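You operate a simulated robot arm through the tools that you are given. There is no shell and no other tool. Be economical: measure what you need, move in short steps, check, and stop when the job is done.

The job below is to be done with a simulated robot arm. You get a single attempt, and the scene is never put back.

TASK
Turn the yellow knob on the measuring box to 3 L. Fetch the pan from the middle shelf of the grey rack and set it on the fourth shelf from the bottom of the blue rack. Take the green tall jar from the measuring bench and leave it on top of the carton there. Take the stone from the measuring bench and leave it on the lower shelf of the measuring bench. Take the tin from the measuring bench and leave it on top of the black belt roll. Fetch the jug from the shelf under the far right bin and set it on the measuring bench. Take the dish and put it on the shelf under the middle right bin. Do these in any order. Set down upright: tall jar, jug.

The check looks at the end state, three seconds after you hand in, the way a careful person would. Anything else that was tipped, shoved, dropped, spilled or broken makes it a failure.

THE ROBOT
A 6-joint arm with a two-finger gripper on a trunk, on a base that drives. Base frame: it is fixed to the floor where the robot stands at the start and does not move with it; the origin is under the middle of the robot, x ahead of it, y to its left, z up. Units: m, degrees, N and s.
It reaches about 0.641 m from its shoulder. Its first joint turns from -115.0 to 115.0 degrees. Places, roughly: belt roll (13x13x9 cm) [-0.7, 1.7, 0.8]; carton [-0.5, 1.5, 0.75]; dish (8x8x4 cm) [-3.1, 2.3, 0.1]; fourth shelf of the blue rack [-2.7, -5.3, 1.4]; jug [-1.25, 2.25, 0.25]; lower shelf of the measuring bench [-0.5, 1.5, 0.2]; measuring bench [-0.5, 1.5, 0.8]; pan (19x17x8 cm) [-1.8, -4.6, 1]; shelf under the middle right bin (20x34 cm) [-1.48, 2.62, 0.2]; stone (3x3x2 cm) [-0.7, 1.5, 0.8]; tall jar [-0.5, 1.25, 1]; tin [-0.75, 2, 0.75]; yellow knob on the measuring box [0.4, 0, 1]. Payload 2.1 kg.
The TCP is the grasp point between the finger pads, 0.02 m short of the fingertips. In the tool frame z runs along the fingers and y along their closing line. Largest opening 0.1 m; the body of the gripper starts 0.063 m behind the TCP.
Orientation is that of the tool frame in the base frame, as a unit quaternion [x, y, z, w]. With the fingers straight down and closing along the base's y, the tool's x points along the base's -x, its y along +y and its z along -z.

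THE INTERFACE
- The arm moves only by the tool jog_arm. Its argument "plan" is a list of rows, each an object (a shift or turn left out is 0, a gripper value left out holds the last) with "claw": the gripper command, from -1 (shut) to 1 (fully open), values between in proportion; "slide": the shift along the tool's x, y, z in m, a list of three; "angular": the turn, a rotation vector about the tool's x, y, z in degrees, a list of three. In form: [{"claw": claw, "slide": [tx, ty, tz], "angular": [wx, wy, wz]}, ...]. A call has 1 to 20 rows; each row shifts and turns the commanded pose from where the row before left it, along the tool's axes as they then stand. Each row takes 0.2 s and may step no farther than 0.05 m and 8.6 degrees from the row before; otherwise, or with a gripper value out of range, the whole call is refused. Where a pose cannot be reached the arm comes as near as it can. A force on the tool above 40 N (or 10 N above the force at the start of the call, whichever is more), or a blocked arm, ends the call early, and 0.2 s more pass. Each finger travels about 0.153 m/s and halts on what it meets, pressing with about 41 N; the grip force reading is that of the motor and also rises with nothing between the fingers. The clock runs only during rows and for 0.2 s after the last one: add rows that do not move to give the fingers time. The reply holds the time, the measured pose of the TCP, the force on the tool along the base axes, the opening and the grip force, in the units named above and with some noise, with the torque about the TCP (base axes, N m) and any sound that the robot's microphone picked up.
- Cameras (640 x 400 px; columns grow to the right, rows downward): "scene" is now at [0.0089, 0.1217, 1.6303]; the picture's right is [-0.23, -0.97, 0.00], its down [-0.80, 0.19, -0.58] and it looks along [0.56, -0.13, -0.82] (base axes); focal length 282 px, centre (320, 200). "wrist" rides on the gripper at [0.07, -0.019, -0.099] in the tool frame; the picture's right is [0.26, 0.97, 0.00], its down [-0.75, 0.20, -0.63] and it looks along [-0.61, 0.16, 0.78] (tool axes); focal length 230 px, centre (320, 200). There is no depth. A picture from a camera that has moved, and an enlarged one, comes with that camera's place and axes in the base frame and with its lens.
- grab_frame(camera): a new picture of that camera. No time passes.
- move_column(by): slides the trunk up (or, below 0, down) by that many m; the arm and the scene camera ride with it, the base frame stays. It gives what a move gives, with no picture.
- roll_base(legs): drives the robot by 1 to 6 legs, each [ahead, turn to the left] in m and degrees, along the robot's own axes; the way and the turn of a leg run together, so that a leg with both is an arc; at most 1.5 m and 180 degrees a leg. The arm and the cameras ride along, it lands a little off, and it stops where it bumps. It gives what a move gives.
- aim_head(pan, tilt): turns the head with the scene camera to pan (to the left, within 155 degrees either way) and tilt (down, from -29 to 69), counted from straight ahead of the robot. It gives what a move gives.
- zoom(camera, box): a new picture of the part [left, top, right, bottom] of that camera's present view, enlarged. No time passes.
- hand_in(): hands the job in; it is judged then, once.

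Work in short steps. Places have to be worked out from the pictures, the camera data and where the tool is seen: move nearer, look again, correct. Check each grasp and each placing, and mend what went wrong. You have 196 turns and 174 pictures in all, those below and enlarged ones among them. Open the gripper and draw the arm clear of the work before you hand the job in, unless the task says otherwise; then end with one line.

The tools are called after "Request:" as name(argument=value, ...) on one line, values as JSON. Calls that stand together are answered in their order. jog_arm: Moves the arm, as the interface text tells. Its arguments: {"type":"object","properties":{"plan":{"type":"array"}},"required":["plan"]} The other tools are called the same way: move_column (by) slides the trunk up or down; roll_base (legs) drives the base; aim_head (pan, tilt) turns the head that bears the scene camera; grab_frame (camera) takes a picture; zoom (camera, box) takes an enlarged picture of a part of a camera's view; hand_in () hands the job in.

At the start:

```text
clock: 0.0
tcp_pos: [0.2813, -0.0236, 1.1907]
ee_rot: [0.001, 1.0, 0.0, 0.001]
ft_force: [-0.1, 0.5, -0.5]
torque: [0.02, -0.03, 0.05]
finger_gap: 0.1003
grip_force: 0.1
trunk travel left (down, up): [-0.85, 0.14]
robot x, y, heading: [-0.0023, 0.0019, 0.0]
head pan, tilt: [-13.4, 54.9]
```

scene: 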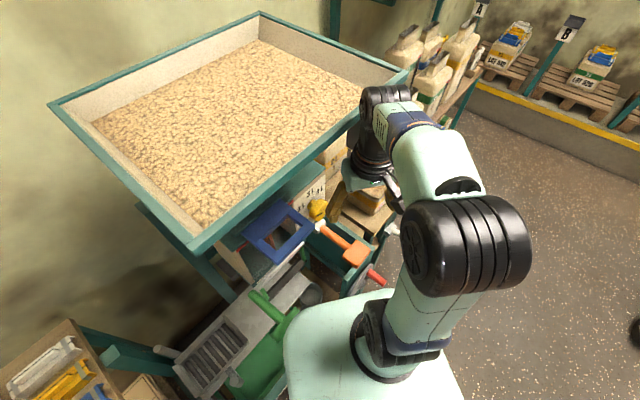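
wrist: 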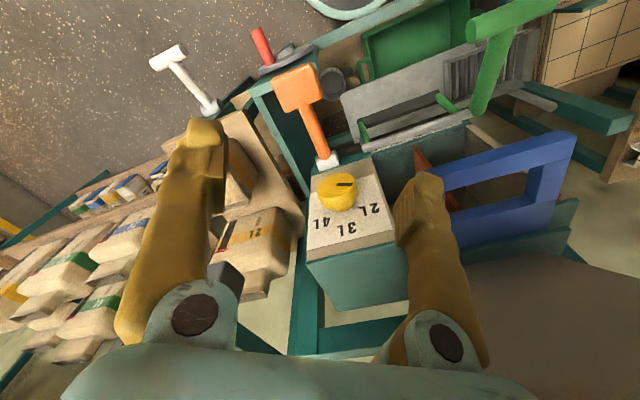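

The wrist view shows the yellow knob on the measuring box with the scale 2L/3L/4L. I zoom in to read where the pointer is.

Request:
zoom(camera="wrist", box=[280, 140, 420, 260])

Request:
zoom(camera="scene", box=[220, 150, 420, 290])

```text
3.33 times, centred on (350, 200) of wrist
camera zoom: at [0.2102, -0.0433, 1.2887], right [-0.26, 0.97, 0.0], down [0.75, 0.2, 0.63], along [0.61, 0.16, -0.78], focal length 767 px, centre (220, 200)
```

zoom: 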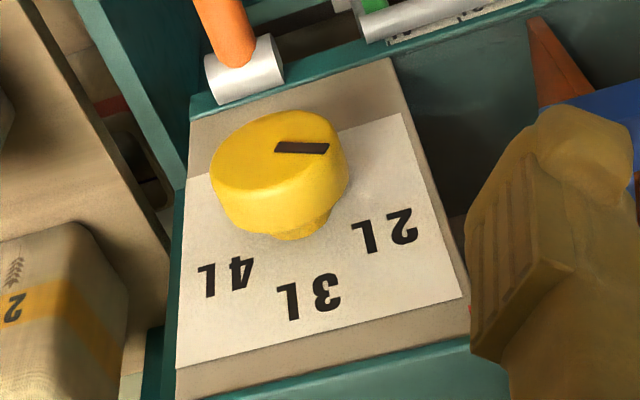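

```text
2.86 times, centred on (320, 220) of scene
camera zoom: at [0.0089, 0.1217, 1.6303], right [-0.23, -0.97, 0.0], down [-0.8, 0.19, -0.58], along [0.56, -0.13, -0.82], focal length 805 px, centre (320, 143)
```

zoom: 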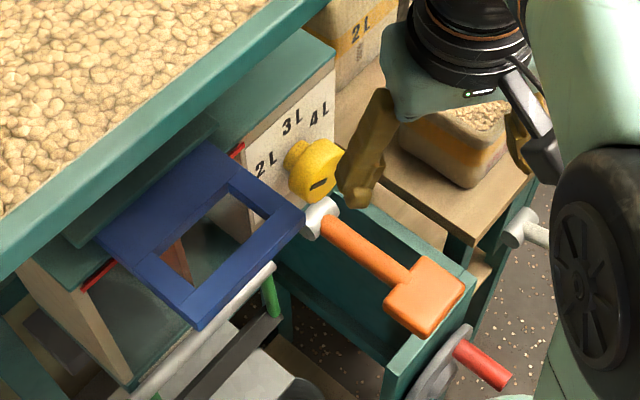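

The knob's pointer sits left of 2L as seen from the robot, so it needs clockwise turning; the panel seems vertical and yawed about 30°. Before moving, I survey the surroundings with the head.

Request:
aim_head(pan=60, tilt=25)

Request:
grab_frame(camera="scene")

Request:
aim_head(pan=130, tilt=25)

Request:
grab_frame(camera="scene")

Request:
aim_head(pan=-140, tilt=15)

Request:
grab_frame(camera="scene")

Request:
aim_head(pan=-60, tilt=25)

Request:
grab_frame(camera="scene")

```text
clock: 1.4
tcp_pos: [0.2816, -0.0244, 1.1902]
ee_rot: [0.0, 1.0, 0.0, -0.001]
ft_force: [0.5, 0.2, 0.1]
torque: [0.02, -0.01, -0.01]
finger_gap: 0.0997
grip_force: 0.0
trunk travel left (down, up): [-0.85, 0.14]
robot x, y, heading: [0.0012, -0.0008, 0.1]
head pan, tilt: [60.0, 25.0]
```

```text
169 pictures are left
camera scene: at [-0.0152, 0.2183, 1.6742], right [0.87, -0.5, 0.0], down [-0.21, -0.37, -0.91], along [0.45, 0.78, -0.42], focal length 282 px, centre (320, 200)
```

scene: 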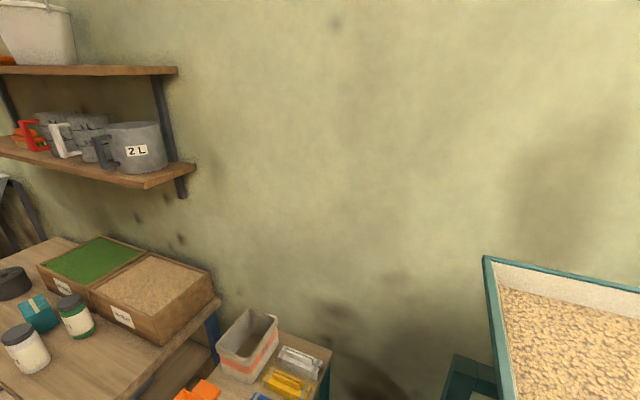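

```text
clock: 2.9
tcp_pos: [0.281, -0.0248, 1.1903]
ee_rot: [0.0, 1.0, 0.0, 0.0]
ft_force: [0.3, 0.5, -0.1]
torque: [0.0, 0.0, 0.02]
finger_gap: 0.1002
grip_force: 0.1
trunk travel left (down, up): [-0.85, 0.14]
robot x, y, heading: [-0.0003, -0.0007, -0.1]
head pan, tilt: [130.0, 25.0]
```

```text
168 pictures are left
camera scene: at [-0.1205, 0.2092, 1.6742], right [0.77, 0.64, 0.0], down [0.27, -0.32, -0.91], along [-0.58, 0.69, -0.42], focal length 282 px, centre (320, 200)
```

scene: 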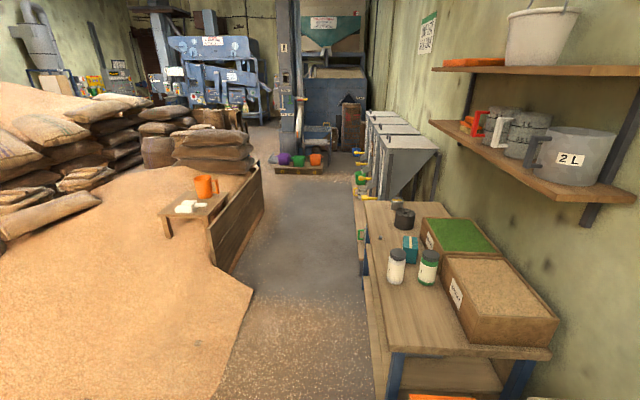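

```text
clock: 6.6
tcp_pos: [0.2808, -0.0243, 1.1902]
ee_rot: [0.0, 1.0, -0.001, 0.001]
ft_force: [0.2, 0.7, -0.2]
torque: [0.03, -0.01, 0.01]
finger_gap: 0.0999
grip_force: 0.0
trunk travel left (down, up): [-0.85, 0.14]
robot x, y, heading: [-0.0, -0.0021, 0.2]
head pan, tilt: [-140.0, 15.0]
```

```text
167 pictures are left
camera scene: at [-0.1329, 0.0784, 1.6904], right [-0.64, 0.77, 0.0], down [0.2, 0.17, -0.97], along [-0.74, -0.62, -0.26], focal length 282 px, centre (320, 200)
```

scene: 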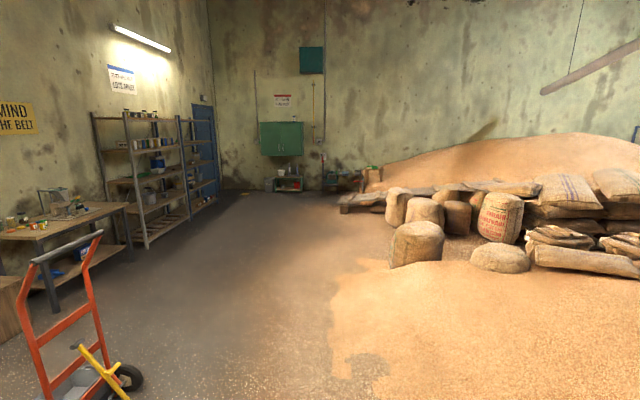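

```text
clock: 8.1
tcp_pos: [0.281, -0.0256, 1.1893]
ee_rot: [0.0, 1.0, 0.0, 0.0]
ft_force: [0.7, 0.8, -0.5]
torque: [-0.01, -0.03, -0.05]
finger_gap: 0.1001
grip_force: 0.1
trunk travel left (down, up): [-0.85, 0.14]
robot x, y, heading: [-0.0017, 0.0034, -0.1]
head pan, tilt: [-60.0, 25.0]
```

```text
166 pictures are left
camera scene: at [-0.0155, 0.0587, 1.6742], right [-0.87, -0.5, 0.0], down [-0.21, 0.37, -0.91], along [0.45, -0.79, -0.42], focal length 282 px, centre (320, 200)
```

scene: 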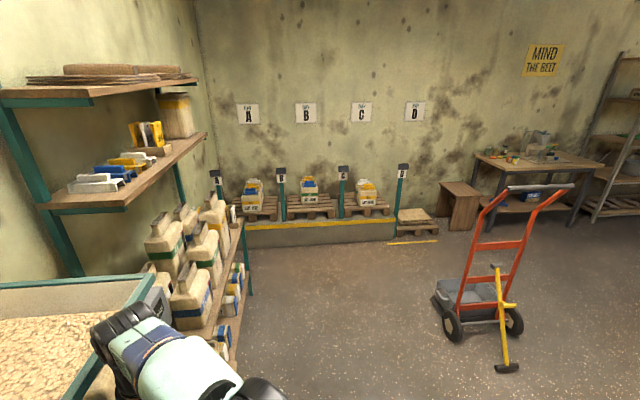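

I have a good idea of the room. The wall runs about along (-0.5, 0.86), so the panel normal is yawed ~30°. I back off 0.15 m to give the arm room and look at the knob with both cameras.

Request:
roll_base(legs=[[-0.18, 0]])

Request:
aim_head(pan=0, tilt=45)

Request:
grab_frame(camera="scene")

```text
clock: 9.7
tcp_pos: [0.101, -0.025, 1.1884]
ee_rot: [0.001, 1.0, 0.0, -0.001]
ft_force: [0.3, -0.6, 0.3]
torque: [0.01, 0.02, -0.03]
finger_gap: 0.0998
grip_force: 0.1
trunk travel left (down, up): [-0.85, 0.14]
robot x, y, heading: [-0.1867, -0.0006, -0.4]
head pan, tilt: [-60.0, 25.0]
```

```text
clock: 10.9
tcp_pos: [0.0991, -0.0245, 1.1897]
ee_rot: [0.0, 1.0, 0.001, 0.0]
ft_force: [-1.1, -1.0, 0.2]
torque: [-0.02, 0.0, -0.01]
finger_gap: 0.0998
grip_force: 0.1
trunk travel left (down, up): [-0.85, 0.14]
robot x, y, heading: [-0.178, 0.0002, -0.0]
head pan, tilt: [0.0, 45.0]
```

```text
165 pictures are left
camera scene: at [-0.1617, 0.1384, 1.6436], right [0.0, -1.0, 0.0], down [-0.71, 0.0, -0.71], along [0.71, 0.0, -0.71], focal length 282 px, centre (320, 200)
```

scene: 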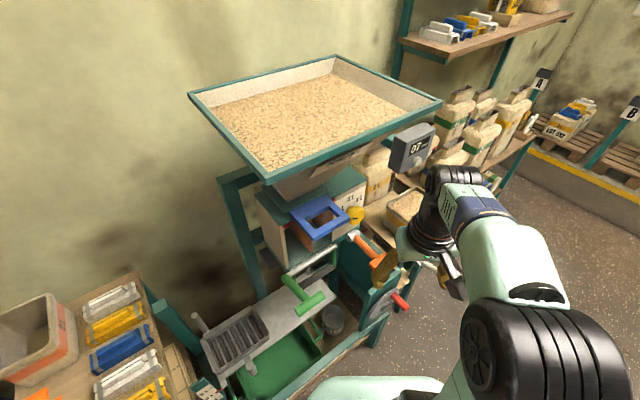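

Request:
zoom(camera="scene", box=[240, 140, 480, 290])

```text
2.67 times, centred on (360, 215) of scene
camera zoom: at [-0.1617, 0.1384, 1.6436], right [0.0, -1.0, 0.0], down [-0.71, 0.0, -0.71], along [0.71, 0.0, -0.71], focal length 751 px, centre (213, 160)
```

zoom: 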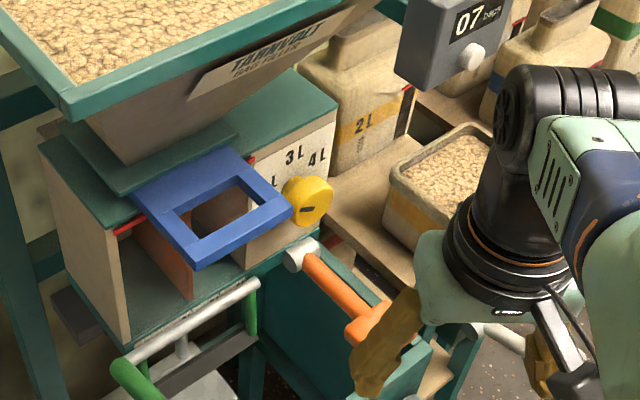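

The knob face is at about (0.405, 0.03, 1.007), with a blue slide frame to its left and the orange lever below. I move the TCP forward and spin the tool so the wrist camera will be on top when the fingers point forward.

Request:
jog_arm(plan=[{"slide": [-0.05, 0, 0], "claw": 1}, {"slide": [-0.05, 0, 0]}, {"slide": [-0.05, 0, 0]}, {"angular": [0, 0, 8.333]}, {"angular": [0, 0, 8.333]}, {"angular": [0, 0, 8.333]}, {"angular": [0, 0, 8.333]}, {"angular": [0, 0, 8.333]}, {"angular": [0, 0, 8.333]}, {"angular": [0, 0, 8.333]}, {"angular": [0, 0, 8.333]}, {"angular": [0, 0, 8.333]}, {"angular": [0, 0, 8.333]}, {"angular": [0, 0, 8.333]}, {"angular": [0, 0, 8.333]}, {"angular": [0, 0, 8.333]}, {"angular": [0, 0, 8.333]}])

Request:
jog_arm(plan=[{"angular": [0, 0, 8.333]}, {"angular": [0, 0, 8.333]}, {"angular": [0, 0, 8.333]}, {"angular": [0, 0, 8.333]}, {}])

```text
clock: 14.6
tcp_pos: [0.2487, -0.025, 1.1893]
ee_rot: [0.852, 0.523, 0.0, 0.001]
ft_force: [-0.3, 0.4, 0.6]
torque: [0.0, 0.0, -0.01]
finger_gap: 0.0999
grip_force: 0.0
trunk travel left (down, up): [-0.85, 0.14]
robot x, y, heading: [-0.1849, -0.0002, -0.2]
head pan, tilt: [0.0, 45.0]
```

```text
clock: 15.8
tcp_pos: [0.2484, -0.0238, 1.1908]
ee_rot: [0.966, 0.258, 0.0, 0.0]
ft_force: [0.2, 0.2, 0.7]
torque: [-0.02, 0.03, 0.0]
finger_gap: 0.1
grip_force: 0.2
trunk travel left (down, up): [-0.85, 0.14]
robot x, y, heading: [-0.1826, -0.0036, -0.2]
head pan, tilt: [0.0, 45.0]
```

Tool x now points along (0.87, 0.5). I pitch the fingers up to horizontal.

Request:
jog_arm(plan=[{"angular": [0, 8.2, 0]}, {"angular": [0, 8.2, 0]}, {"angular": [0, 8.2, 0]}, {"angular": [0, 8.2, 0]}, {"angular": [0, 8.2, 0]}, {"angular": [0, 8.2, 0]}, {"angular": [0, 8.2, 0]}, {"angular": [0, 8.2, 0]}, {"angular": [0, 8.2, 0]}, {"angular": [0, 8.2, 0]}, {"angular": [0, 8.0, 0]}, {}])

Request:
grab_frame(camera="wrist")

Request:
grab_frame(camera="scene")

```text
clock: 18.4
tcp_pos: [0.2497, -0.0239, 1.1898]
ee_rot: [0.682, 0.184, 0.684, -0.183]
ft_force: [0.7, -0.4, 0.7]
torque: [0.02, -0.02, 0.0]
finger_gap: 0.1001
grip_force: 0.1
trunk travel left (down, up): [-0.85, 0.14]
robot x, y, heading: [-0.1826, 0.0018, 0.1]
head pan, tilt: [0.0, 45.0]
```

```text
163 pictures are left
camera wrist: at [0.1532, -0.0584, 1.2586], right [0.48, -0.84, 0.26], down [-0.44, -0.49, -0.75], along [0.76, 0.25, -0.61], focal length 230 px, centre (320, 200)
```

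wrist: 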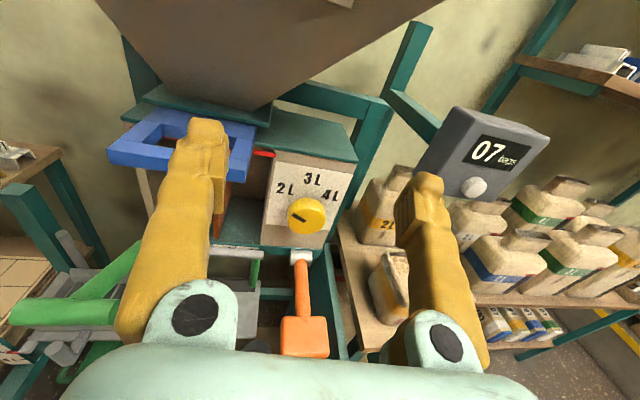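

```text
162 pictures are left
camera scene: at [-0.1618, 0.1388, 1.6436], right [0.0, -1.0, 0.0], down [-0.71, 0.0, -0.71], along [0.71, 0.0, -0.71], focal length 282 px, centre (320, 200)
```

scene: 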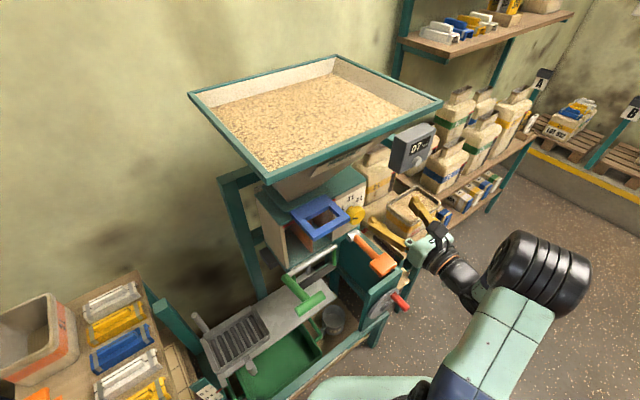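

Great view of the knob. I zoom to measure it and the pointer.

Request:
zoom(camera="wrist", box=[240, 130, 380, 270])

```text
2.86 times, centred on (310, 200) of wrist
camera zoom: at [0.1532, -0.0584, 1.2586], right [0.48, -0.84, 0.26], down [-0.44, -0.49, -0.75], along [0.76, 0.25, -0.61], focal length 657 px, centre (349, 200)
```

zoom: 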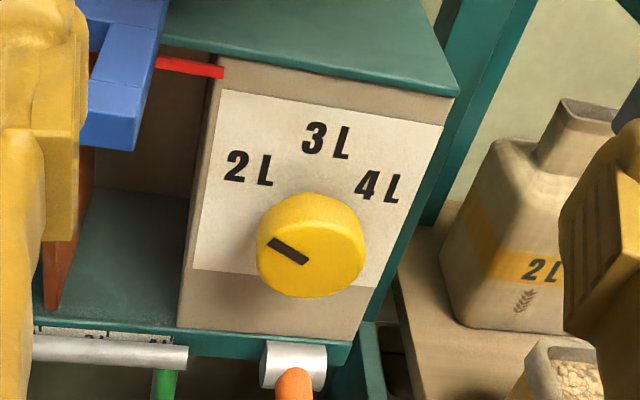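

The pointer is at 2L (about 60° left of vertical), so I need +60° clockwise. I bring the TCP onto the knob's axis, 5 cm short of its face.

Request:
jog_arm(plan=[{"slide": [-0.045, 0.008, 0]}, {"slide": [-0.045, 0.008, 0]}, {"slide": [-0.046, 0.008, 0]}, {"slide": [-0.046, 0.0075, 0.02]}, {"slide": [0, 0, 0.045]}, {"slide": [0, 0, 0.045]}, {}])

Request:
grab_frame(camera="wrist")

Request:
zoom(camera="scene", box=[280, 140, 480, 290])

```text
refused: row 4 steps farther than a row can; nothing moved
```

```text
160 pictures are left
camera wrist: at [0.1532, -0.0584, 1.2586], right [0.48, -0.84, 0.26], down [-0.44, -0.49, -0.75], along [0.76, 0.25, -0.61], focal length 230 px, centre (320, 200)
```

wrist: 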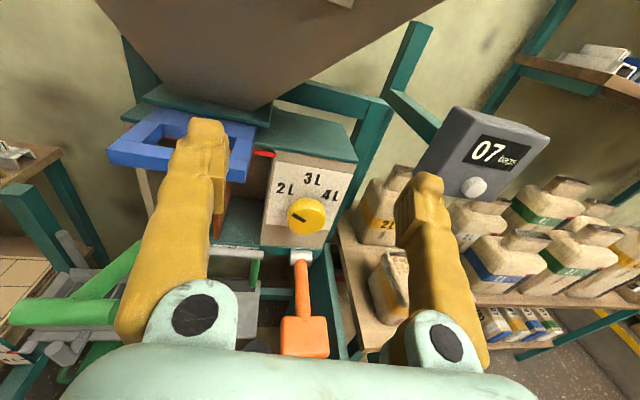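

```text
2.67 times, centred on (380, 215) of scene
camera zoom: at [-0.1618, 0.1388, 1.6436], right [0.0, -1.0, 0.0], down [-0.71, 0.0, -0.71], along [0.71, 0.0, -0.71], focal length 751 px, centre (160, 160)
```

zoom: 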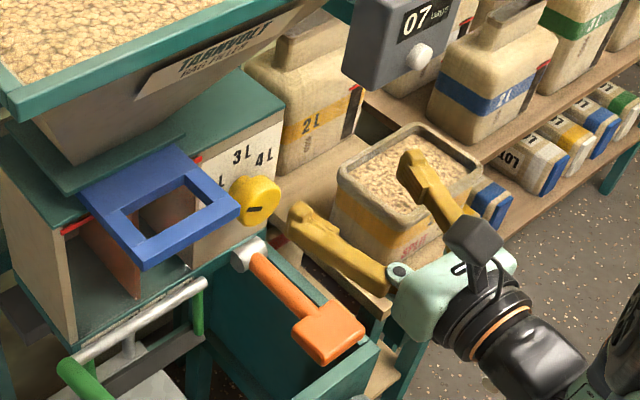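

The combined step was too long; I redo it with smaller rows.

Request:
jog_arm(plan=[{"slide": [-0.045, 0.008, 0]}, {"slide": [-0.045, 0.008, 0]}, {"slide": [-0.046, 0.008, 0]}, {"slide": [-0.046, 0.0075, 0]}, {"slide": [0, 0, 0.035]}, {"slide": [0, 0, 0.035]}, {"slide": [0, 0, 0.035]}, {}])

Request:
grab_frame(camera="wrist")

Request:
zoom(camera="scene", box=[280, 140, 480, 290])

```text
clock: 20.1
tcp_pos: [0.3548, -0.0012, 1.0081]
ee_rot: [0.683, 0.183, 0.683, -0.183]
ft_force: [0.4, -0.2, 0.6]
torque: [-0.01, 0.01, 0.02]
finger_gap: 0.0999
grip_force: 0.0
trunk travel left (down, up): [-0.85, 0.14]
robot x, y, heading: [-0.1858, 0.0024, 0.2]
head pan, tilt: [0.0, 45.0]
```

```text
158 pictures are left
camera wrist: at [0.2599, -0.0342, 1.0775], right [0.48, -0.84, 0.26], down [-0.45, -0.49, -0.75], along [0.75, 0.25, -0.61], focal length 230 px, centre (320, 200)
```

wrist: 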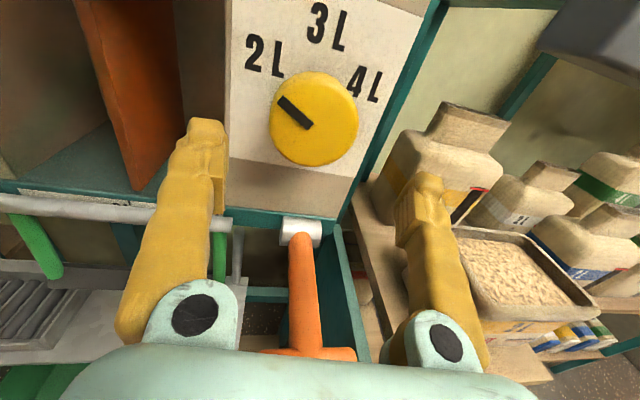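

```text
2.67 times, centred on (380, 215) of scene
camera zoom: at [-0.1619, 0.1385, 1.6436], right [0.0, -1.0, 0.0], down [-0.71, 0.0, -0.71], along [0.71, 0.0, -0.71], focal length 751 px, centre (160, 160)
```

zoom: 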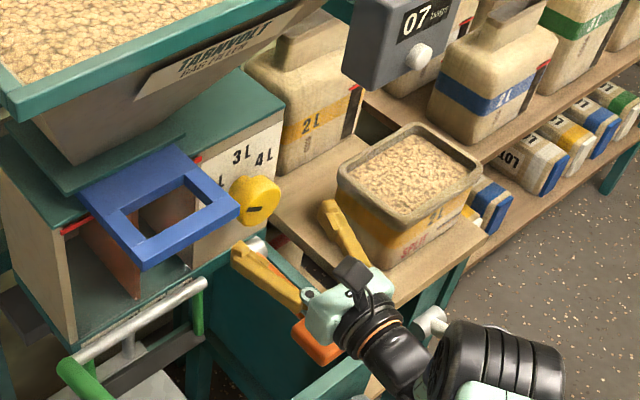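

Triangulating the three views gives the knob face centre at about (0.393, 0.030, 1.024), so I shift up 16 mm and left 8 mm, then advance partway.

Request:
jog_arm(plan=[{"slide": [0.016, -0.008, 0]}, {"slide": [0, 0, 0.02]}, {"slide": [0, 0, 0.015]}, {}])

Request:
grab_frame(camera="wrist")

Request:
zoom(camera="scene", box=[280, 140, 480, 290])

```text
clock: 21.1
tcp_pos: [0.3823, 0.0238, 1.0227]
ee_rot: [0.683, 0.183, 0.683, -0.183]
ft_force: [1.1, 0.4, -0.1]
torque: [-0.01, 0.0, 0.0]
finger_gap: 0.1
grip_force: 0.0
trunk travel left (down, up): [-0.85, 0.14]
robot x, y, heading: [-0.181, -0.0008, 0.1]
head pan, tilt: [0.0, 45.0]
```

```text
156 pictures are left
camera wrist: at [0.2866, -0.0105, 1.0928], right [0.48, -0.84, 0.26], down [-0.45, -0.49, -0.75], along [0.75, 0.25, -0.61], focal length 230 px, centre (320, 200)
```

wrist: 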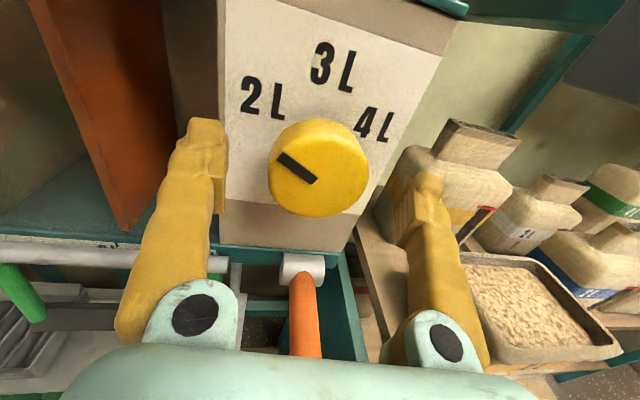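

```text
2.67 times, centred on (380, 215) of scene
camera zoom: at [-0.1618, 0.1384, 1.6436], right [0.0, -1.0, 0.0], down [-0.71, 0.0, -0.71], along [0.71, 0.0, -0.71], focal length 751 px, centre (160, 160)
```

zoom: 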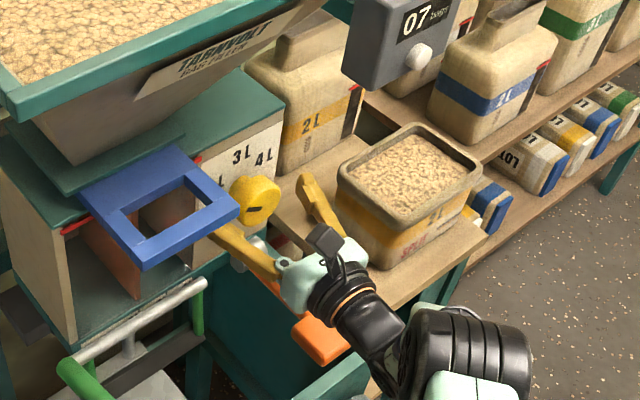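

Alignment is good. I advance 25 mm and close on the knob.

Request:
jog_arm(plan=[{"slide": [0, 0, 0.013]}, {"slide": [0, 0, 0.012]}, {"claw": 0.3}, {"claw": 0.1}, {"claw": 0.0}, {"claw": -0.1}, {"claw": -0.2}, {"claw": -0.3}, {}])

Request:
grab_frame(camera="wrist")

```text
clock: 23.1
tcp_pos: [0.3996, 0.0353, 1.0273]
ee_rot: [0.681, 0.182, 0.685, -0.182]
ft_force: [-13.0, -4.8, 5.0]
torque: [-0.06, 0.17, 0.63]
finger_gap: 0.0549
grip_force: 44.9
trunk travel left (down, up): [-0.85, 0.14]
robot x, y, heading: [-0.1822, 0.0013, -0.2]
head pan, tilt: [0.0, 45.0]
```

```text
154 pictures are left
camera wrist: at [0.3037, 0.0014, 1.0961], right [0.48, -0.84, 0.26], down [-0.44, -0.49, -0.75], along [0.76, 0.25, -0.6], focal length 230 px, centre (320, 200)
```

wrist: 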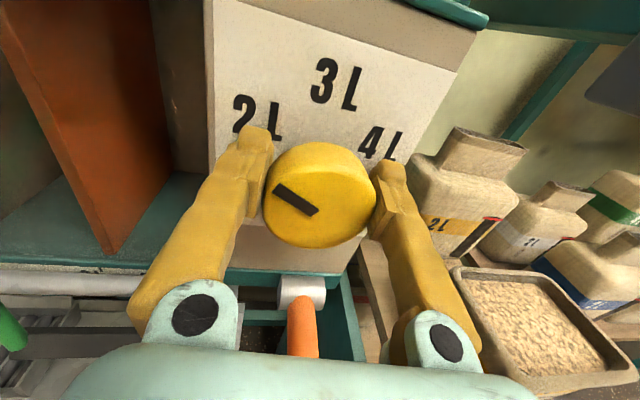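

Gripped at 5.5 cm. There is a slight axial push (13 N), so I ease back 4 mm and turn 45° clockwise first.

Request:
jog_arm(plan=[{"slide": [0, 0, -0.004]}, {"angular": [0, 0, 7.5]}, {"angular": [0, 0, 7.5]}, {"angular": [0, 0, 7.5]}, {"angular": [0, 0, 7.5]}, {"angular": [0, 0, 7.5]}, {"angular": [0, 0, 7.5]}, {}])

Request:
grab_frame(camera="wrist")

```text
clock: 24.9
tcp_pos: [0.4009, 0.0331, 1.0246]
ee_rot: [0.7, -0.095, 0.561, -0.432]
ft_force: [12.8, -2.7, 18.9]
torque: [0.17, -0.21, 0.39]
finger_gap: 0.0541
grip_force: 44.8
trunk travel left (down, up): [-0.85, 0.14]
robot x, y, heading: [-0.1819, -0.0007, -0.3]
head pan, tilt: [0.0, 45.0]
```

```text
153 pictures are left
camera wrist: at [0.3321, -0.049, 1.0867], right [0.43, -0.75, -0.5], down [-0.74, 0.03, -0.67], along [0.52, 0.66, -0.54], focal length 230 px, centre (320, 200)
```

wrist: 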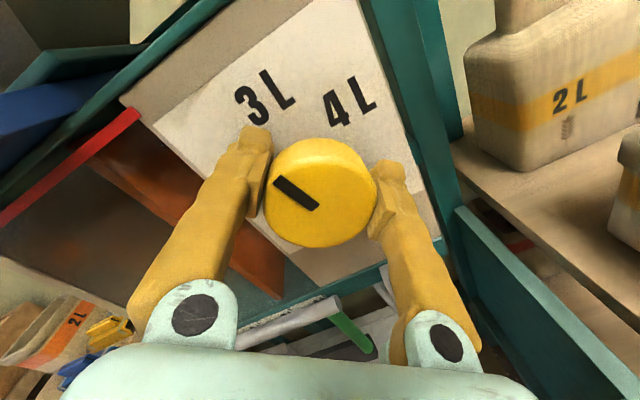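

The knob follows the gripper. I turn 16° more and check.

Request:
jog_arm(plan=[{"angular": [0, 0, 8]}, {"angular": [0, 0, 8]}, {}])

Request:
grab_frame(camera="wrist")

Request:
zoom(camera="scene", box=[300, 160, 400, 240])

```text
clock: 25.8
tcp_pos: [0.4007, 0.0317, 1.023]
ee_rot: [0.68, -0.191, 0.496, -0.505]
ft_force: [10.9, -5.4, 17.0]
torque: [0.0, -0.04, -0.14]
finger_gap: 0.054
grip_force: 45.3
trunk travel left (down, up): [-0.85, 0.14]
robot x, y, heading: [-0.1845, 0.0037, -0.2]
head pan, tilt: [0.0, 45.0]
```

```text
152 pictures are left
camera wrist: at [0.3399, -0.063, 1.0733], right [0.35, -0.6, -0.72], down [-0.83, 0.17, -0.54], along [0.45, 0.78, -0.43], focal length 230 px, centre (320, 200)
```

wrist: 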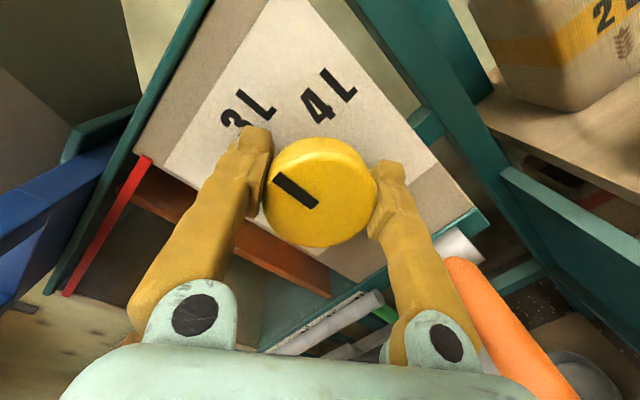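

```text
5.00 times, centred on (350, 200) of scene
camera zoom: at [-0.1611, 0.1356, 1.6438], right [0.0, -1.0, 0.0], down [-0.71, 0.0, -0.71], along [0.71, 0.0, -0.71], focal length 1408 px, centre (170, 200)
```

zoom: 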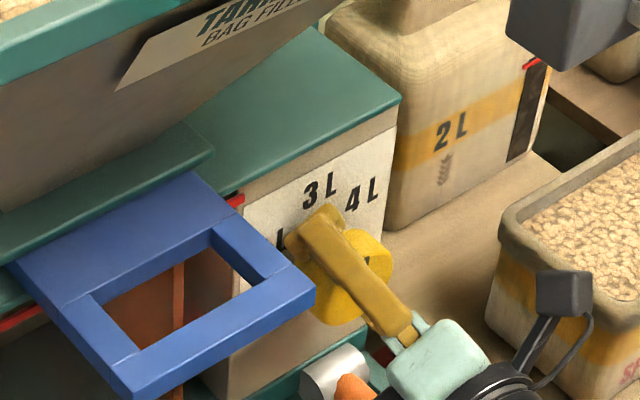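

The pointer computes as vertical, i.e. at 3L. I open slightly, back off straight, and look.

Request:
jog_arm(plan=[{"claw": 0.35}, {"claw": 0.35}, {}, {"slide": [0, 0, -0.03]}, {"slide": [0, 0, -0.04]}, {"slide": [0, 0, -0.04]}, {}])

Request:
grab_frame(camera="wrist")

Request:
zoom(camera="scene", box=[300, 160, 400, 240])

```text
clock: 27.4
tcp_pos: [0.3059, -0.0225, 1.029]
ee_rot: [0.681, -0.189, 0.496, -0.504]
ft_force: [0.4, -0.2, -0.1]
torque: [0.0, -0.02, -0.02]
finger_gap: 0.0678
grip_force: 0.1
trunk travel left (down, up): [-0.85, 0.14]
robot x, y, heading: [-0.1846, 0.002, -0.2]
head pan, tilt: [0.0, 45.0]
```

```text
150 pictures are left
camera wrist: at [0.2456, -0.1177, 1.0774], right [0.35, -0.6, -0.72], down [-0.82, 0.17, -0.54], along [0.45, 0.78, -0.44], focal length 230 px, centre (320, 200)
```

wrist: 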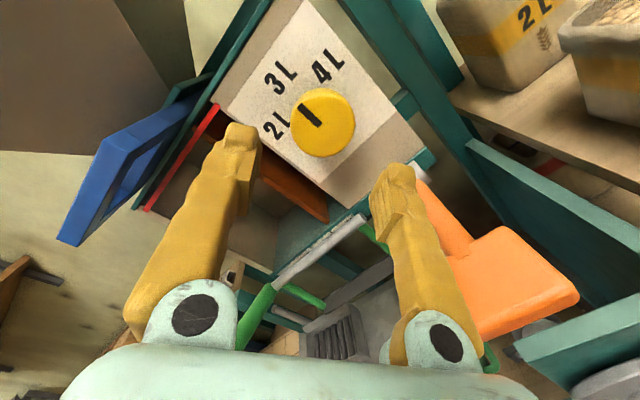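

```text
5.00 times, centred on (350, 200) of scene
camera zoom: at [-0.1608, 0.1389, 1.6436], right [0.0, -1.0, 0.0], down [-0.71, 0.0, -0.71], along [0.71, 0.0, -0.71], focal length 1408 px, centre (170, 200)
```

zoom: 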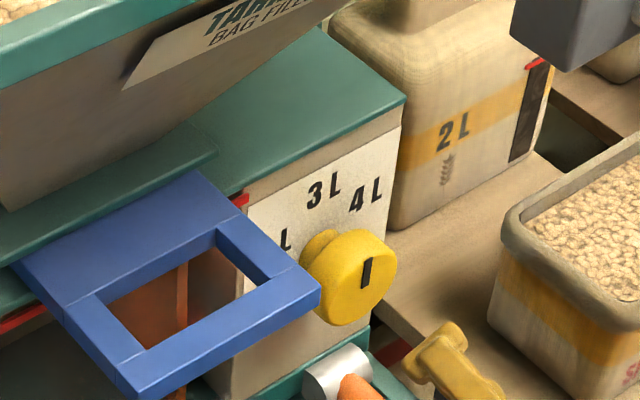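

The pointer is upright at 3L. Knob done. I back off, un-spin, raise and return to fingers-down.

Request:
jog_arm(plan=[{"slide": [0, 0, -0.04]}, {"angular": [0, 0, -7.5]}, {"angular": [0, 0, -7.5]}, {"angular": [0, 0, -7.5]}, {"angular": [0, 0, -7.5]}, {"angular": [0, 0, -7.5]}, {"angular": [0, 0, -7.5]}, {"angular": [0, 0, -7.5]}, {"angular": [0, 0, -7.5]}, {"slide": [0.045, 0, 0]}, {"slide": [0.045, 0, 0]}, {"slide": [0.045, 0, 0]}, {"slide": [0.045, 0, 0]}, {}])

Request:
jog_arm(plan=[{"angular": [0, -8.2, 0], "claw": 1}, {"angular": [0, -8.2, 0]}, {"angular": [0, -8.2, 0]}, {"angular": [0, -8.2, 0]}, {"angular": [0, -8.2, 0]}, {"angular": [0, -8.2, 0]}, {"angular": [0, -8.2, 0]}, {"angular": [0, -8.2, 0]}, {"angular": [0, -8.2, 0]}, {"angular": [0, -8.2, 0]}, {"angular": [0, -8.0, 0]}, {}])

```text
clock: 30.4
tcp_pos: [0.2722, -0.0435, 1.2048]
ee_rot: [0.685, 0.176, 0.681, -0.188]
ft_force: [0.1, 0.2, -0.8]
torque: [-0.03, 0.0, -0.01]
finger_gap: 0.0676
grip_force: 0.1
trunk travel left (down, up): [-0.85, 0.14]
robot x, y, heading: [-0.1802, -0.0011, 0.0]
head pan, tilt: [0.0, 45.0]
```

```text
clock: 33.0
tcp_pos: [0.2489, -0.0412, 1.1924]
ee_rot: [0.966, 0.259, -0.004, -0.008]
ft_force: [-0.3, -0.2, 0.3]
torque: [-0.01, 0.01, 0.01]
finger_gap: 0.1001
grip_force: 0.1
out of reach, approached as far as the arm can: row 10, 11
trunk travel left (down, up): [-0.85, 0.14]
robot x, y, heading: [-0.1836, 0.0017, -0.2]
head pan, tilt: [0.0, 45.0]
```

Knob is done. I tuck the arm in, then drive back, turn and go up the aisle toward the measuring bench.

Request:
jog_arm(plan=[{"slide": [-0.035, -0.02, 0]}, {"slide": [-0.035, -0.02, 0]}, {"slide": [-0.035, -0.02, 0]}, {"slide": [-0.03, -0.017, 0]}, {}])

Request:
roll_base(legs=[[-0.2, 0], [0, 116], [0.7, 0]])

Request:
aim_head(pan=-60, tilt=35)

Request:
grab_frame(camera="scene")

```text
clock: 34.1
tcp_pos: [0.0937, -0.04, 1.1939]
ee_rot: [0.966, 0.259, -0.003, -0.008]
ft_force: [0.9, 0.4, 0.3]
torque: [-0.01, 0.03, -0.04]
finger_gap: 0.1
grip_force: 0.0
trunk travel left (down, up): [-0.85, 0.14]
robot x, y, heading: [-0.1817, 0.0001, 0.1]
head pan, tilt: [0.0, 45.0]
```

```text
clock: 43.9
tcp_pos: [-0.7431, 0.8953, 1.1935]
ee_rot: [0.305, 0.952, -0.009, -0.002]
ft_force: [0.0, 0.4, 0.5]
torque: [0.01, -0.02, -0.01]
finger_gap: 0.1001
grip_force: 0.0
trunk travel left (down, up): [-0.85, 0.14]
robot x, y, heading: [-0.667, 0.6277, 114.5]
head pan, tilt: [0.0, 45.0]
```

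```text
clock: 45.2
tcp_pos: [-0.7442, 0.8953, 1.1947]
ee_rot: [0.305, 0.952, -0.008, -0.002]
ft_force: [-0.3, -0.1, -0.4]
torque: [0.03, -0.01, 0.03]
finger_gap: 0.1001
grip_force: 0.0
trunk travel left (down, up): [-0.85, 0.14]
robot x, y, heading: [-0.666, 0.6303, 114.4]
head pan, tilt: [-60.0, 35.0]
```

```text
148 pictures are left
camera scene: at [-0.7188, 0.5878, 1.6584], right [0.81, -0.58, 0.0], down [-0.33, -0.47, -0.82], along [0.48, 0.67, -0.57], focal length 282 px, centre (320, 200)
```

scene: 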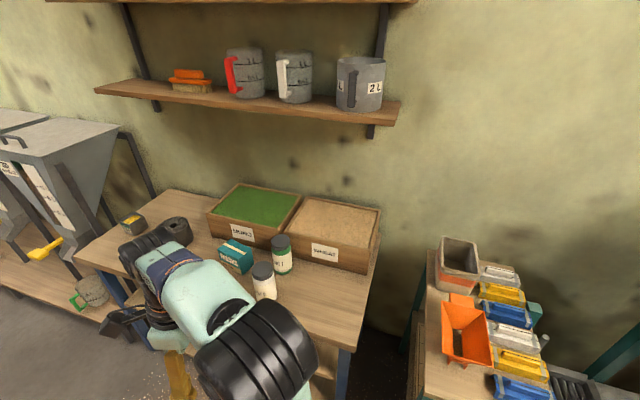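

The bench, carton, both jars, tin and belt roll are in view. I align with the bench (front edge runs at ~125°), advance 0.55 m, and turn to face it.

Request:
roll_base(legs=[[0, 10.5], [0.55, 0], [0, -90]])

Request:
aim_head(pan=0, tilt=45)

Request:
grab_frame(camera="scene")

Request:
grab_frame(camera="wrist")

```text
clock: 52.9
tcp_pos: [-0.7217, 1.1948, 1.1942]
ee_rot: [0.847, 0.531, -0.004, -0.007]
ft_force: [-0.3, 0.3, 0.7]
torque: [0.04, 0.02, 0.01]
finger_gap: 0.0998
grip_force: 0.1
trunk travel left (down, up): [-0.85, 0.14]
robot x, y, heading: [-0.9694, 1.0762, 33.8]
head pan, tilt: [-60.0, 35.0]
```

```text
clock: 54.2
tcp_pos: [-0.7212, 1.1947, 1.193]
ee_rot: [0.847, 0.531, -0.004, -0.008]
ft_force: [0.7, -0.2, -0.1]
torque: [-0.03, -0.02, -0.05]
finger_gap: 0.1
grip_force: 0.0
trunk travel left (down, up): [-0.85, 0.14]
robot x, y, heading: [-0.967, 1.0724, 33.9]
head pan, tilt: [0.0, 45.0]
```

```text
147 pictures are left
camera scene: at [-1.0326, 1.1991, 1.6436], right [0.56, -0.83, 0.0], down [-0.59, -0.4, -0.71], along [0.59, 0.4, -0.71], focal length 282 px, centre (320, 200)
```

scene: 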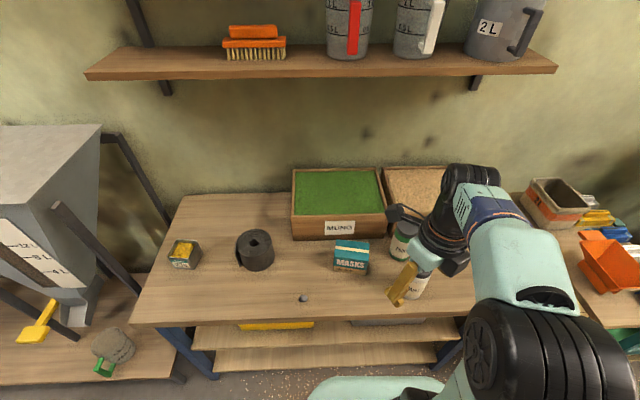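

```text
146 pictures are left
camera wrist: at [-0.7071, 1.2641, 1.2928], right [0.98, -0.19, -0.02], down [-0.14, -0.77, 0.63], along [-0.13, -0.61, -0.78], focal length 230 px, centre (320, 200)
```

wrist: 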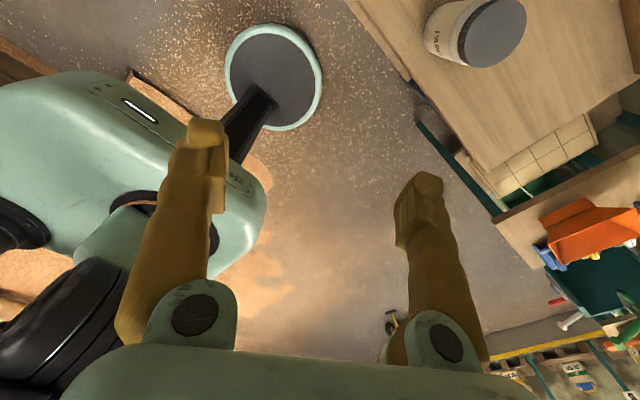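

Everything on the bench is visible (bench top z≈0.80). Stone is at about (-0.727, 1.470). I move above it at z≈0.97 and look with the wrist camera.

Request:
jog_arm(plan=[{"slide": [0.041, -0.021, 0]}, {"slide": [0.041, -0.021, 0]}, {"slide": [0.041, -0.021, 0]}, {"slide": [0.041, -0.021, 0]}, {"slide": [0.041, -0.021, 0]}, {"slide": [0.04, -0.02, 0]}, {"slide": [0, 0, 0.045]}, {"slide": [0, 0, 0.045]}, {"slide": [0, 0, 0.045]}, {"slide": [0, 0, 0.045]}, {"slide": [0, 0, 0.04]}, {}])

Request:
grab_frame(camera="wrist")

Request:
grab_frame(camera="scene")

```text
clock: 56.8
tcp_pos: [-0.7217, 1.4209, 0.9671]
ee_rot: [0.848, 0.531, -0.005, -0.007]
ft_force: [-0.3, 1.0, -1.0]
torque: [0.01, 0.03, 0.02]
finger_gap: 0.1
grip_force: 0.0
out of reach, approached as far as the arm can: row 5, 6
trunk travel left (down, up): [-0.85, 0.14]
robot x, y, heading: [-0.969, 1.068, 34.3]
head pan, tilt: [0.0, 45.0]
```

```text
145 pictures are left
camera wrist: at [-0.7069, 1.4912, 1.0655], right [0.98, -0.19, -0.02], down [-0.14, -0.77, 0.63], along [-0.13, -0.61, -0.78], focal length 230 px, centre (320, 200)
```

wrist: 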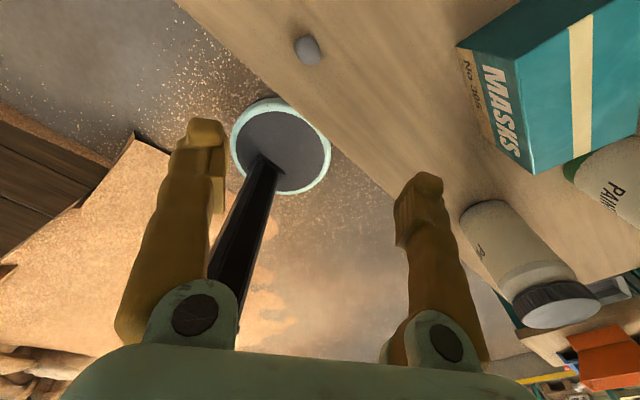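

```text
144 pictures are left
camera scene: at [-1.033, 1.1989, 1.6436], right [0.56, -0.83, 0.0], down [-0.59, -0.4, -0.71], along [0.59, 0.4, -0.71], focal length 282 px, centre (320, 200)
```

scene: 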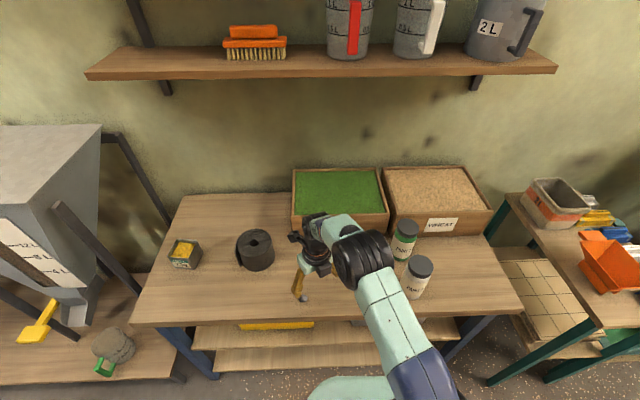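

The wrist view confirms the stone at (-0.727, 1.470). I shift over it and go down halfway.

Request:
jog_arm(plan=[{"slide": [0, 0, 0.04]}, {"slide": [0.021, -0.013, 0.02]}, {"slide": [0.021, -0.013, 0]}, {}])

Request:
grab_frame(camera="wrist")

```text
clock: 57.8
tcp_pos: [-0.7111, 1.4546, 0.9074]
ee_rot: [0.845, 0.535, -0.006, -0.012]
ft_force: [-0.6, 0.2, 0.5]
torque: [0.02, -0.04, 0.0]
finger_gap: 0.1002
grip_force: 0.0
out of reach, approached as far as the arm can: row 2, 3
trunk travel left (down, up): [-0.85, 0.14]
robot x, y, heading: [-0.9736, 1.0692, 34.2]
head pan, tilt: [0.0, 45.0]
```

```text
143 pictures are left
camera wrist: at [-0.6962, 1.5238, 1.0061], right [0.98, -0.18, -0.03], down [-0.13, -0.77, 0.62], along [-0.13, -0.61, -0.78], focal length 230 px, centre (320, 200)
```

wrist: 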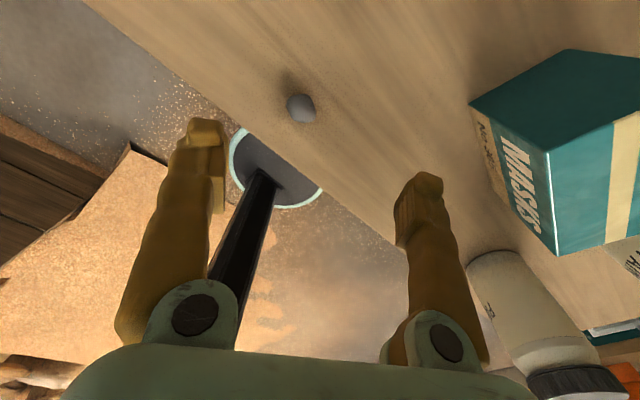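

The reach with fingers down is at its limit here, so I raise the arm and drive 0.11 m closer to the bench.

Request:
jog_arm(plan=[{"slide": [-0.03, 0, -0.035]}, {"slide": [-0.03, 0, -0.035]}, {"slide": [-0.03, 0, -0.035]}, {"slide": [-0.03, 0, -0.035]}, {}])

Request:
roll_base(legs=[[0.11, 0]])

Request:
grab_frame(camera="scene")

```text
clock: 59.0
tcp_pos: [-0.7593, 1.3476, 1.0416]
ee_rot: [0.848, 0.53, -0.005, -0.007]
ft_force: [0.2, -0.7, 0.6]
torque: [-0.01, 0.04, 0.01]
finger_gap: 0.1
grip_force: 0.0
trunk travel left (down, up): [-0.85, 0.14]
robot x, y, heading: [-0.9741, 1.0741, 33.9]
head pan, tilt: [0.0, 45.0]
```

```text
clock: 60.2
tcp_pos: [-0.6769, 1.4043, 1.0443]
ee_rot: [0.847, 0.531, 0.0, -0.007]
ft_force: [-0.8, -1.1, 0.5]
torque: [0.05, -0.07, -0.02]
finger_gap: 0.0997
grip_force: 0.1
trunk travel left (down, up): [-0.85, 0.14]
robot x, y, heading: [-0.8739, 1.1343, 34.0]
head pan, tilt: [0.0, 45.0]
```

```text
142 pictures are left
camera scene: at [-0.9528, 1.2535, 1.6439], right [0.56, -0.83, 0.0], down [-0.58, -0.39, -0.71], along [0.59, 0.4, -0.7], focal length 282 px, centre (320, 200)
```

scene: 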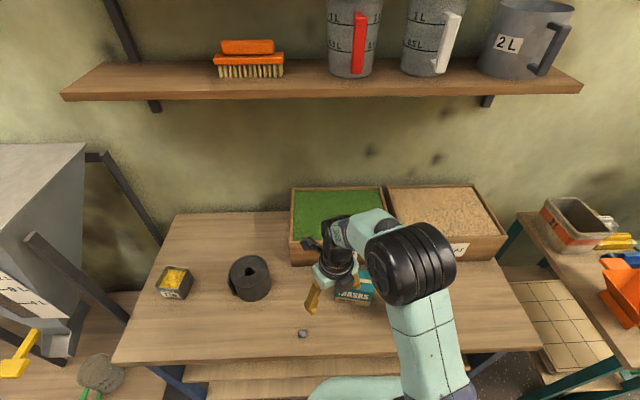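

Now the stone is well within reach. I shift over it and descend to z≈0.88.

Request:
jog_arm(plan=[{"slide": [0.019, -0.037, 0]}, {"slide": [0.0186, -0.0367, 0]}, {"slide": [0, 0, 0.045]}, {"slide": [0, 0, 0.045]}, {"slide": [0, 0, 0.045]}, {"slide": [0, 0, 0.03]}, {"claw": 0.2}, {}])

Request:
grab_frame(camera="wrist")

```text
clock: 62.0
tcp_pos: [-0.6754, 1.4418, 0.8699]
ee_rot: [0.847, 0.532, -0.006, -0.009]
ft_force: [-1.1, 0.5, -0.6]
torque: [0.01, 0.04, -0.04]
finger_gap: 0.0598
grip_force: 0.0
out of reach, approached as far as the arm can: row 1, 2, 3
trunk travel left (down, up): [-0.85, 0.14]
robot x, y, heading: [-0.8823, 1.1382, 34.0]
head pan, tilt: [0.0, 45.0]
```

```text
141 pictures are left
camera wrist: at [-0.6619, 1.5108, 0.9683], right [0.98, -0.19, -0.02], down [-0.13, -0.77, 0.63], along [-0.13, -0.61, -0.78], focal length 230 px, centre (320, 200)
```

wrist: 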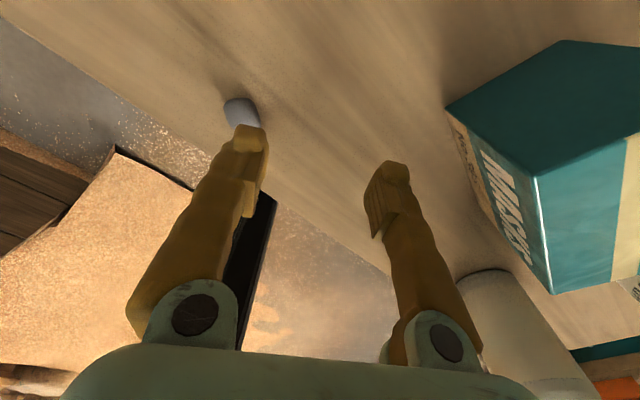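

The limit is likely the wrist roll, not distance. I raise and spin the tool back to its original roll (camera on the robot side).

Request:
jog_arm(plan=[{"slide": [0, 0, -0.05]}, {"slide": [0, 0, -0.05]}, {"slide": [0, 0, -0.05], "claw": 0.2}, {"angular": [0, 0, -8.5]}, {"angular": [0, 0, -8.5]}, {"angular": [0, 0, -8.5]}, {"angular": [0, 0, -8.5]}, {"angular": [0, 0, -8.5]}, {"angular": [0, 0, -8.5]}, {"angular": [0, 0, -8.5]}, {"angular": [0, 0, -8.5]}, {"angular": [0, 0, -8.5]}, {"angular": [0, 0, -8.5]}, {"angular": [0, 0, -8.5]}, {"angular": [0, 0, -8.5]}, {"angular": [0, 0, -8.5]}, {"angular": [0, 0, -8.5]}, {"angular": [0, 0, -8.5]}, {}])

Request:
grab_frame(camera="wrist")

```text
clock: 66.0
tcp_pos: [-0.6731, 1.4391, 1.0201]
ee_rot: [-0.103, 0.995, 0.005, -0.007]
ft_force: [-0.1, -0.8, 0.2]
torque: [-0.01, 0.05, 0.0]
finger_gap: 0.0602
grip_force: 0.1
trunk travel left (down, up): [-0.85, 0.14]
robot x, y, heading: [-0.88, 1.1334, 34.1]
head pan, tilt: [0.0, 45.0]
```

```text
140 pictures are left
camera wrist: at [-0.7367, 1.4068, 1.1196], right [-0.45, 0.89, 0.01], down [0.7, 0.35, 0.62], along [0.55, 0.29, -0.78], focal length 230 px, centre (320, 200)
```

wrist: 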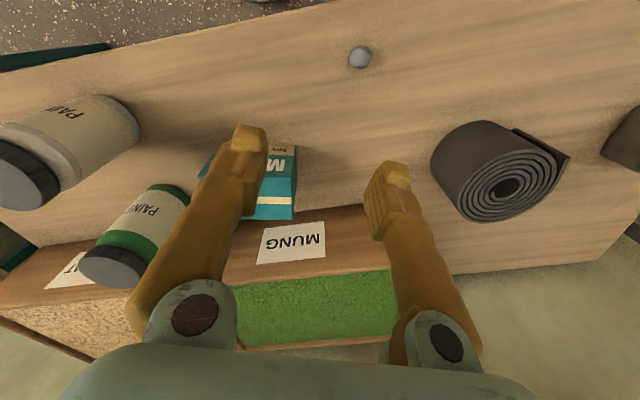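

Stone confirmed at (-0.727, 1.467). I move over it and descend.

Request:
jog_arm(plan=[{"slide": [0.0235, 0.019, 0]}, {"slide": [0.0235, 0.0195, 0]}, {"slide": [0, 0, 0.045]}, {"slide": [0, 0, 0.045]}, {"slide": [0, 0, 0.045]}, {}])

Request:
grab_frame(camera="wrist")

```text
clock: 67.4
tcp_pos: [-0.73, 1.4658, 0.8841]
ee_rot: [-0.102, 0.995, 0.005, -0.008]
ft_force: [0.0, -0.6, -0.5]
torque: [-0.01, -0.03, 0.0]
finger_gap: 0.0598
grip_force: 0.1
trunk travel left (down, up): [-0.85, 0.14]
robot x, y, heading: [-0.8757, 1.1341, 34.2]
head pan, tilt: [0.0, 45.0]
```

```text
139 pictures are left
camera wrist: at [-0.7939, 1.4326, 0.9838], right [-0.45, 0.89, 0.01], down [0.7, 0.34, 0.62], along [0.55, 0.29, -0.78], focal length 230 px, centre (320, 200)
```

wrist: 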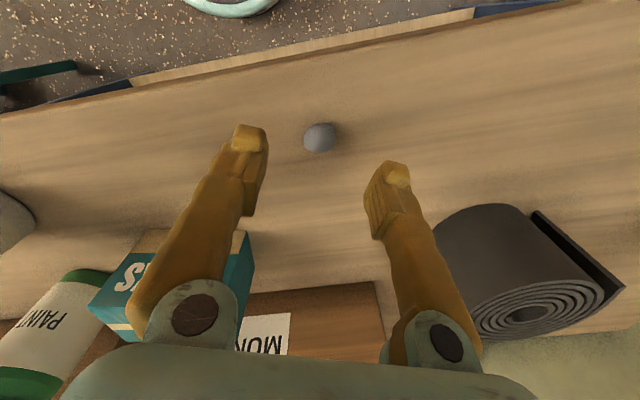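

Aligned. Down to z≈0.825 and close.

Request:
jog_arm(plan=[{"slide": [-0.003, 0.001, 0.03]}, {"slide": [0, 0, 0.028]}, {"claw": -0.2}, {"claw": -0.5}, {"claw": -0.8}, {"claw": -0.8}, {}])

Request:
jog_arm(plan=[{"slide": [0, 0, -0.045]}, {"slide": [0, 0, -0.045]}, {"slide": [0, 0, -0.045]}, {}])

Request:
grab_frame(camera="wrist")

```text
clock: 69.0
tcp_pos: [-0.7295, 1.469, 0.8304]
ee_rot: [-0.102, 0.995, 0.004, -0.007]
ft_force: [-0.6, 0.3, 0.3]
torque: [0.0, -0.02, -0.01]
finger_gap: 0.0207
grip_force: 41.3
trunk travel left (down, up): [-0.85, 0.14]
robot x, y, heading: [-0.8783, 1.1341, 34.1]
head pan, tilt: [0.0, 45.0]
```

```text
clock: 70.0
tcp_pos: [-0.7291, 1.47, 0.9652]
ee_rot: [-0.101, 0.995, 0.003, -0.007]
ft_force: [-0.1, -0.6, 0.7]
torque: [0.01, 0.02, -0.02]
finger_gap: 0.0203
grip_force: 40.7
trunk travel left (down, up): [-0.85, 0.14]
robot x, y, heading: [-0.8798, 1.1332, 33.9]
head pan, tilt: [0.0, 45.0]
```

```text
138 pictures are left
camera wrist: at [-0.7925, 1.4372, 1.0635], right [-0.45, 0.89, 0.01], down [0.7, 0.34, 0.62], along [0.55, 0.29, -0.78], focal length 230 px, centre (320, 200)
```

wrist: 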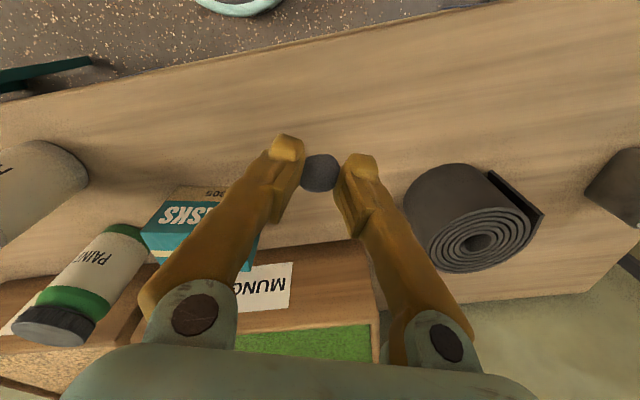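

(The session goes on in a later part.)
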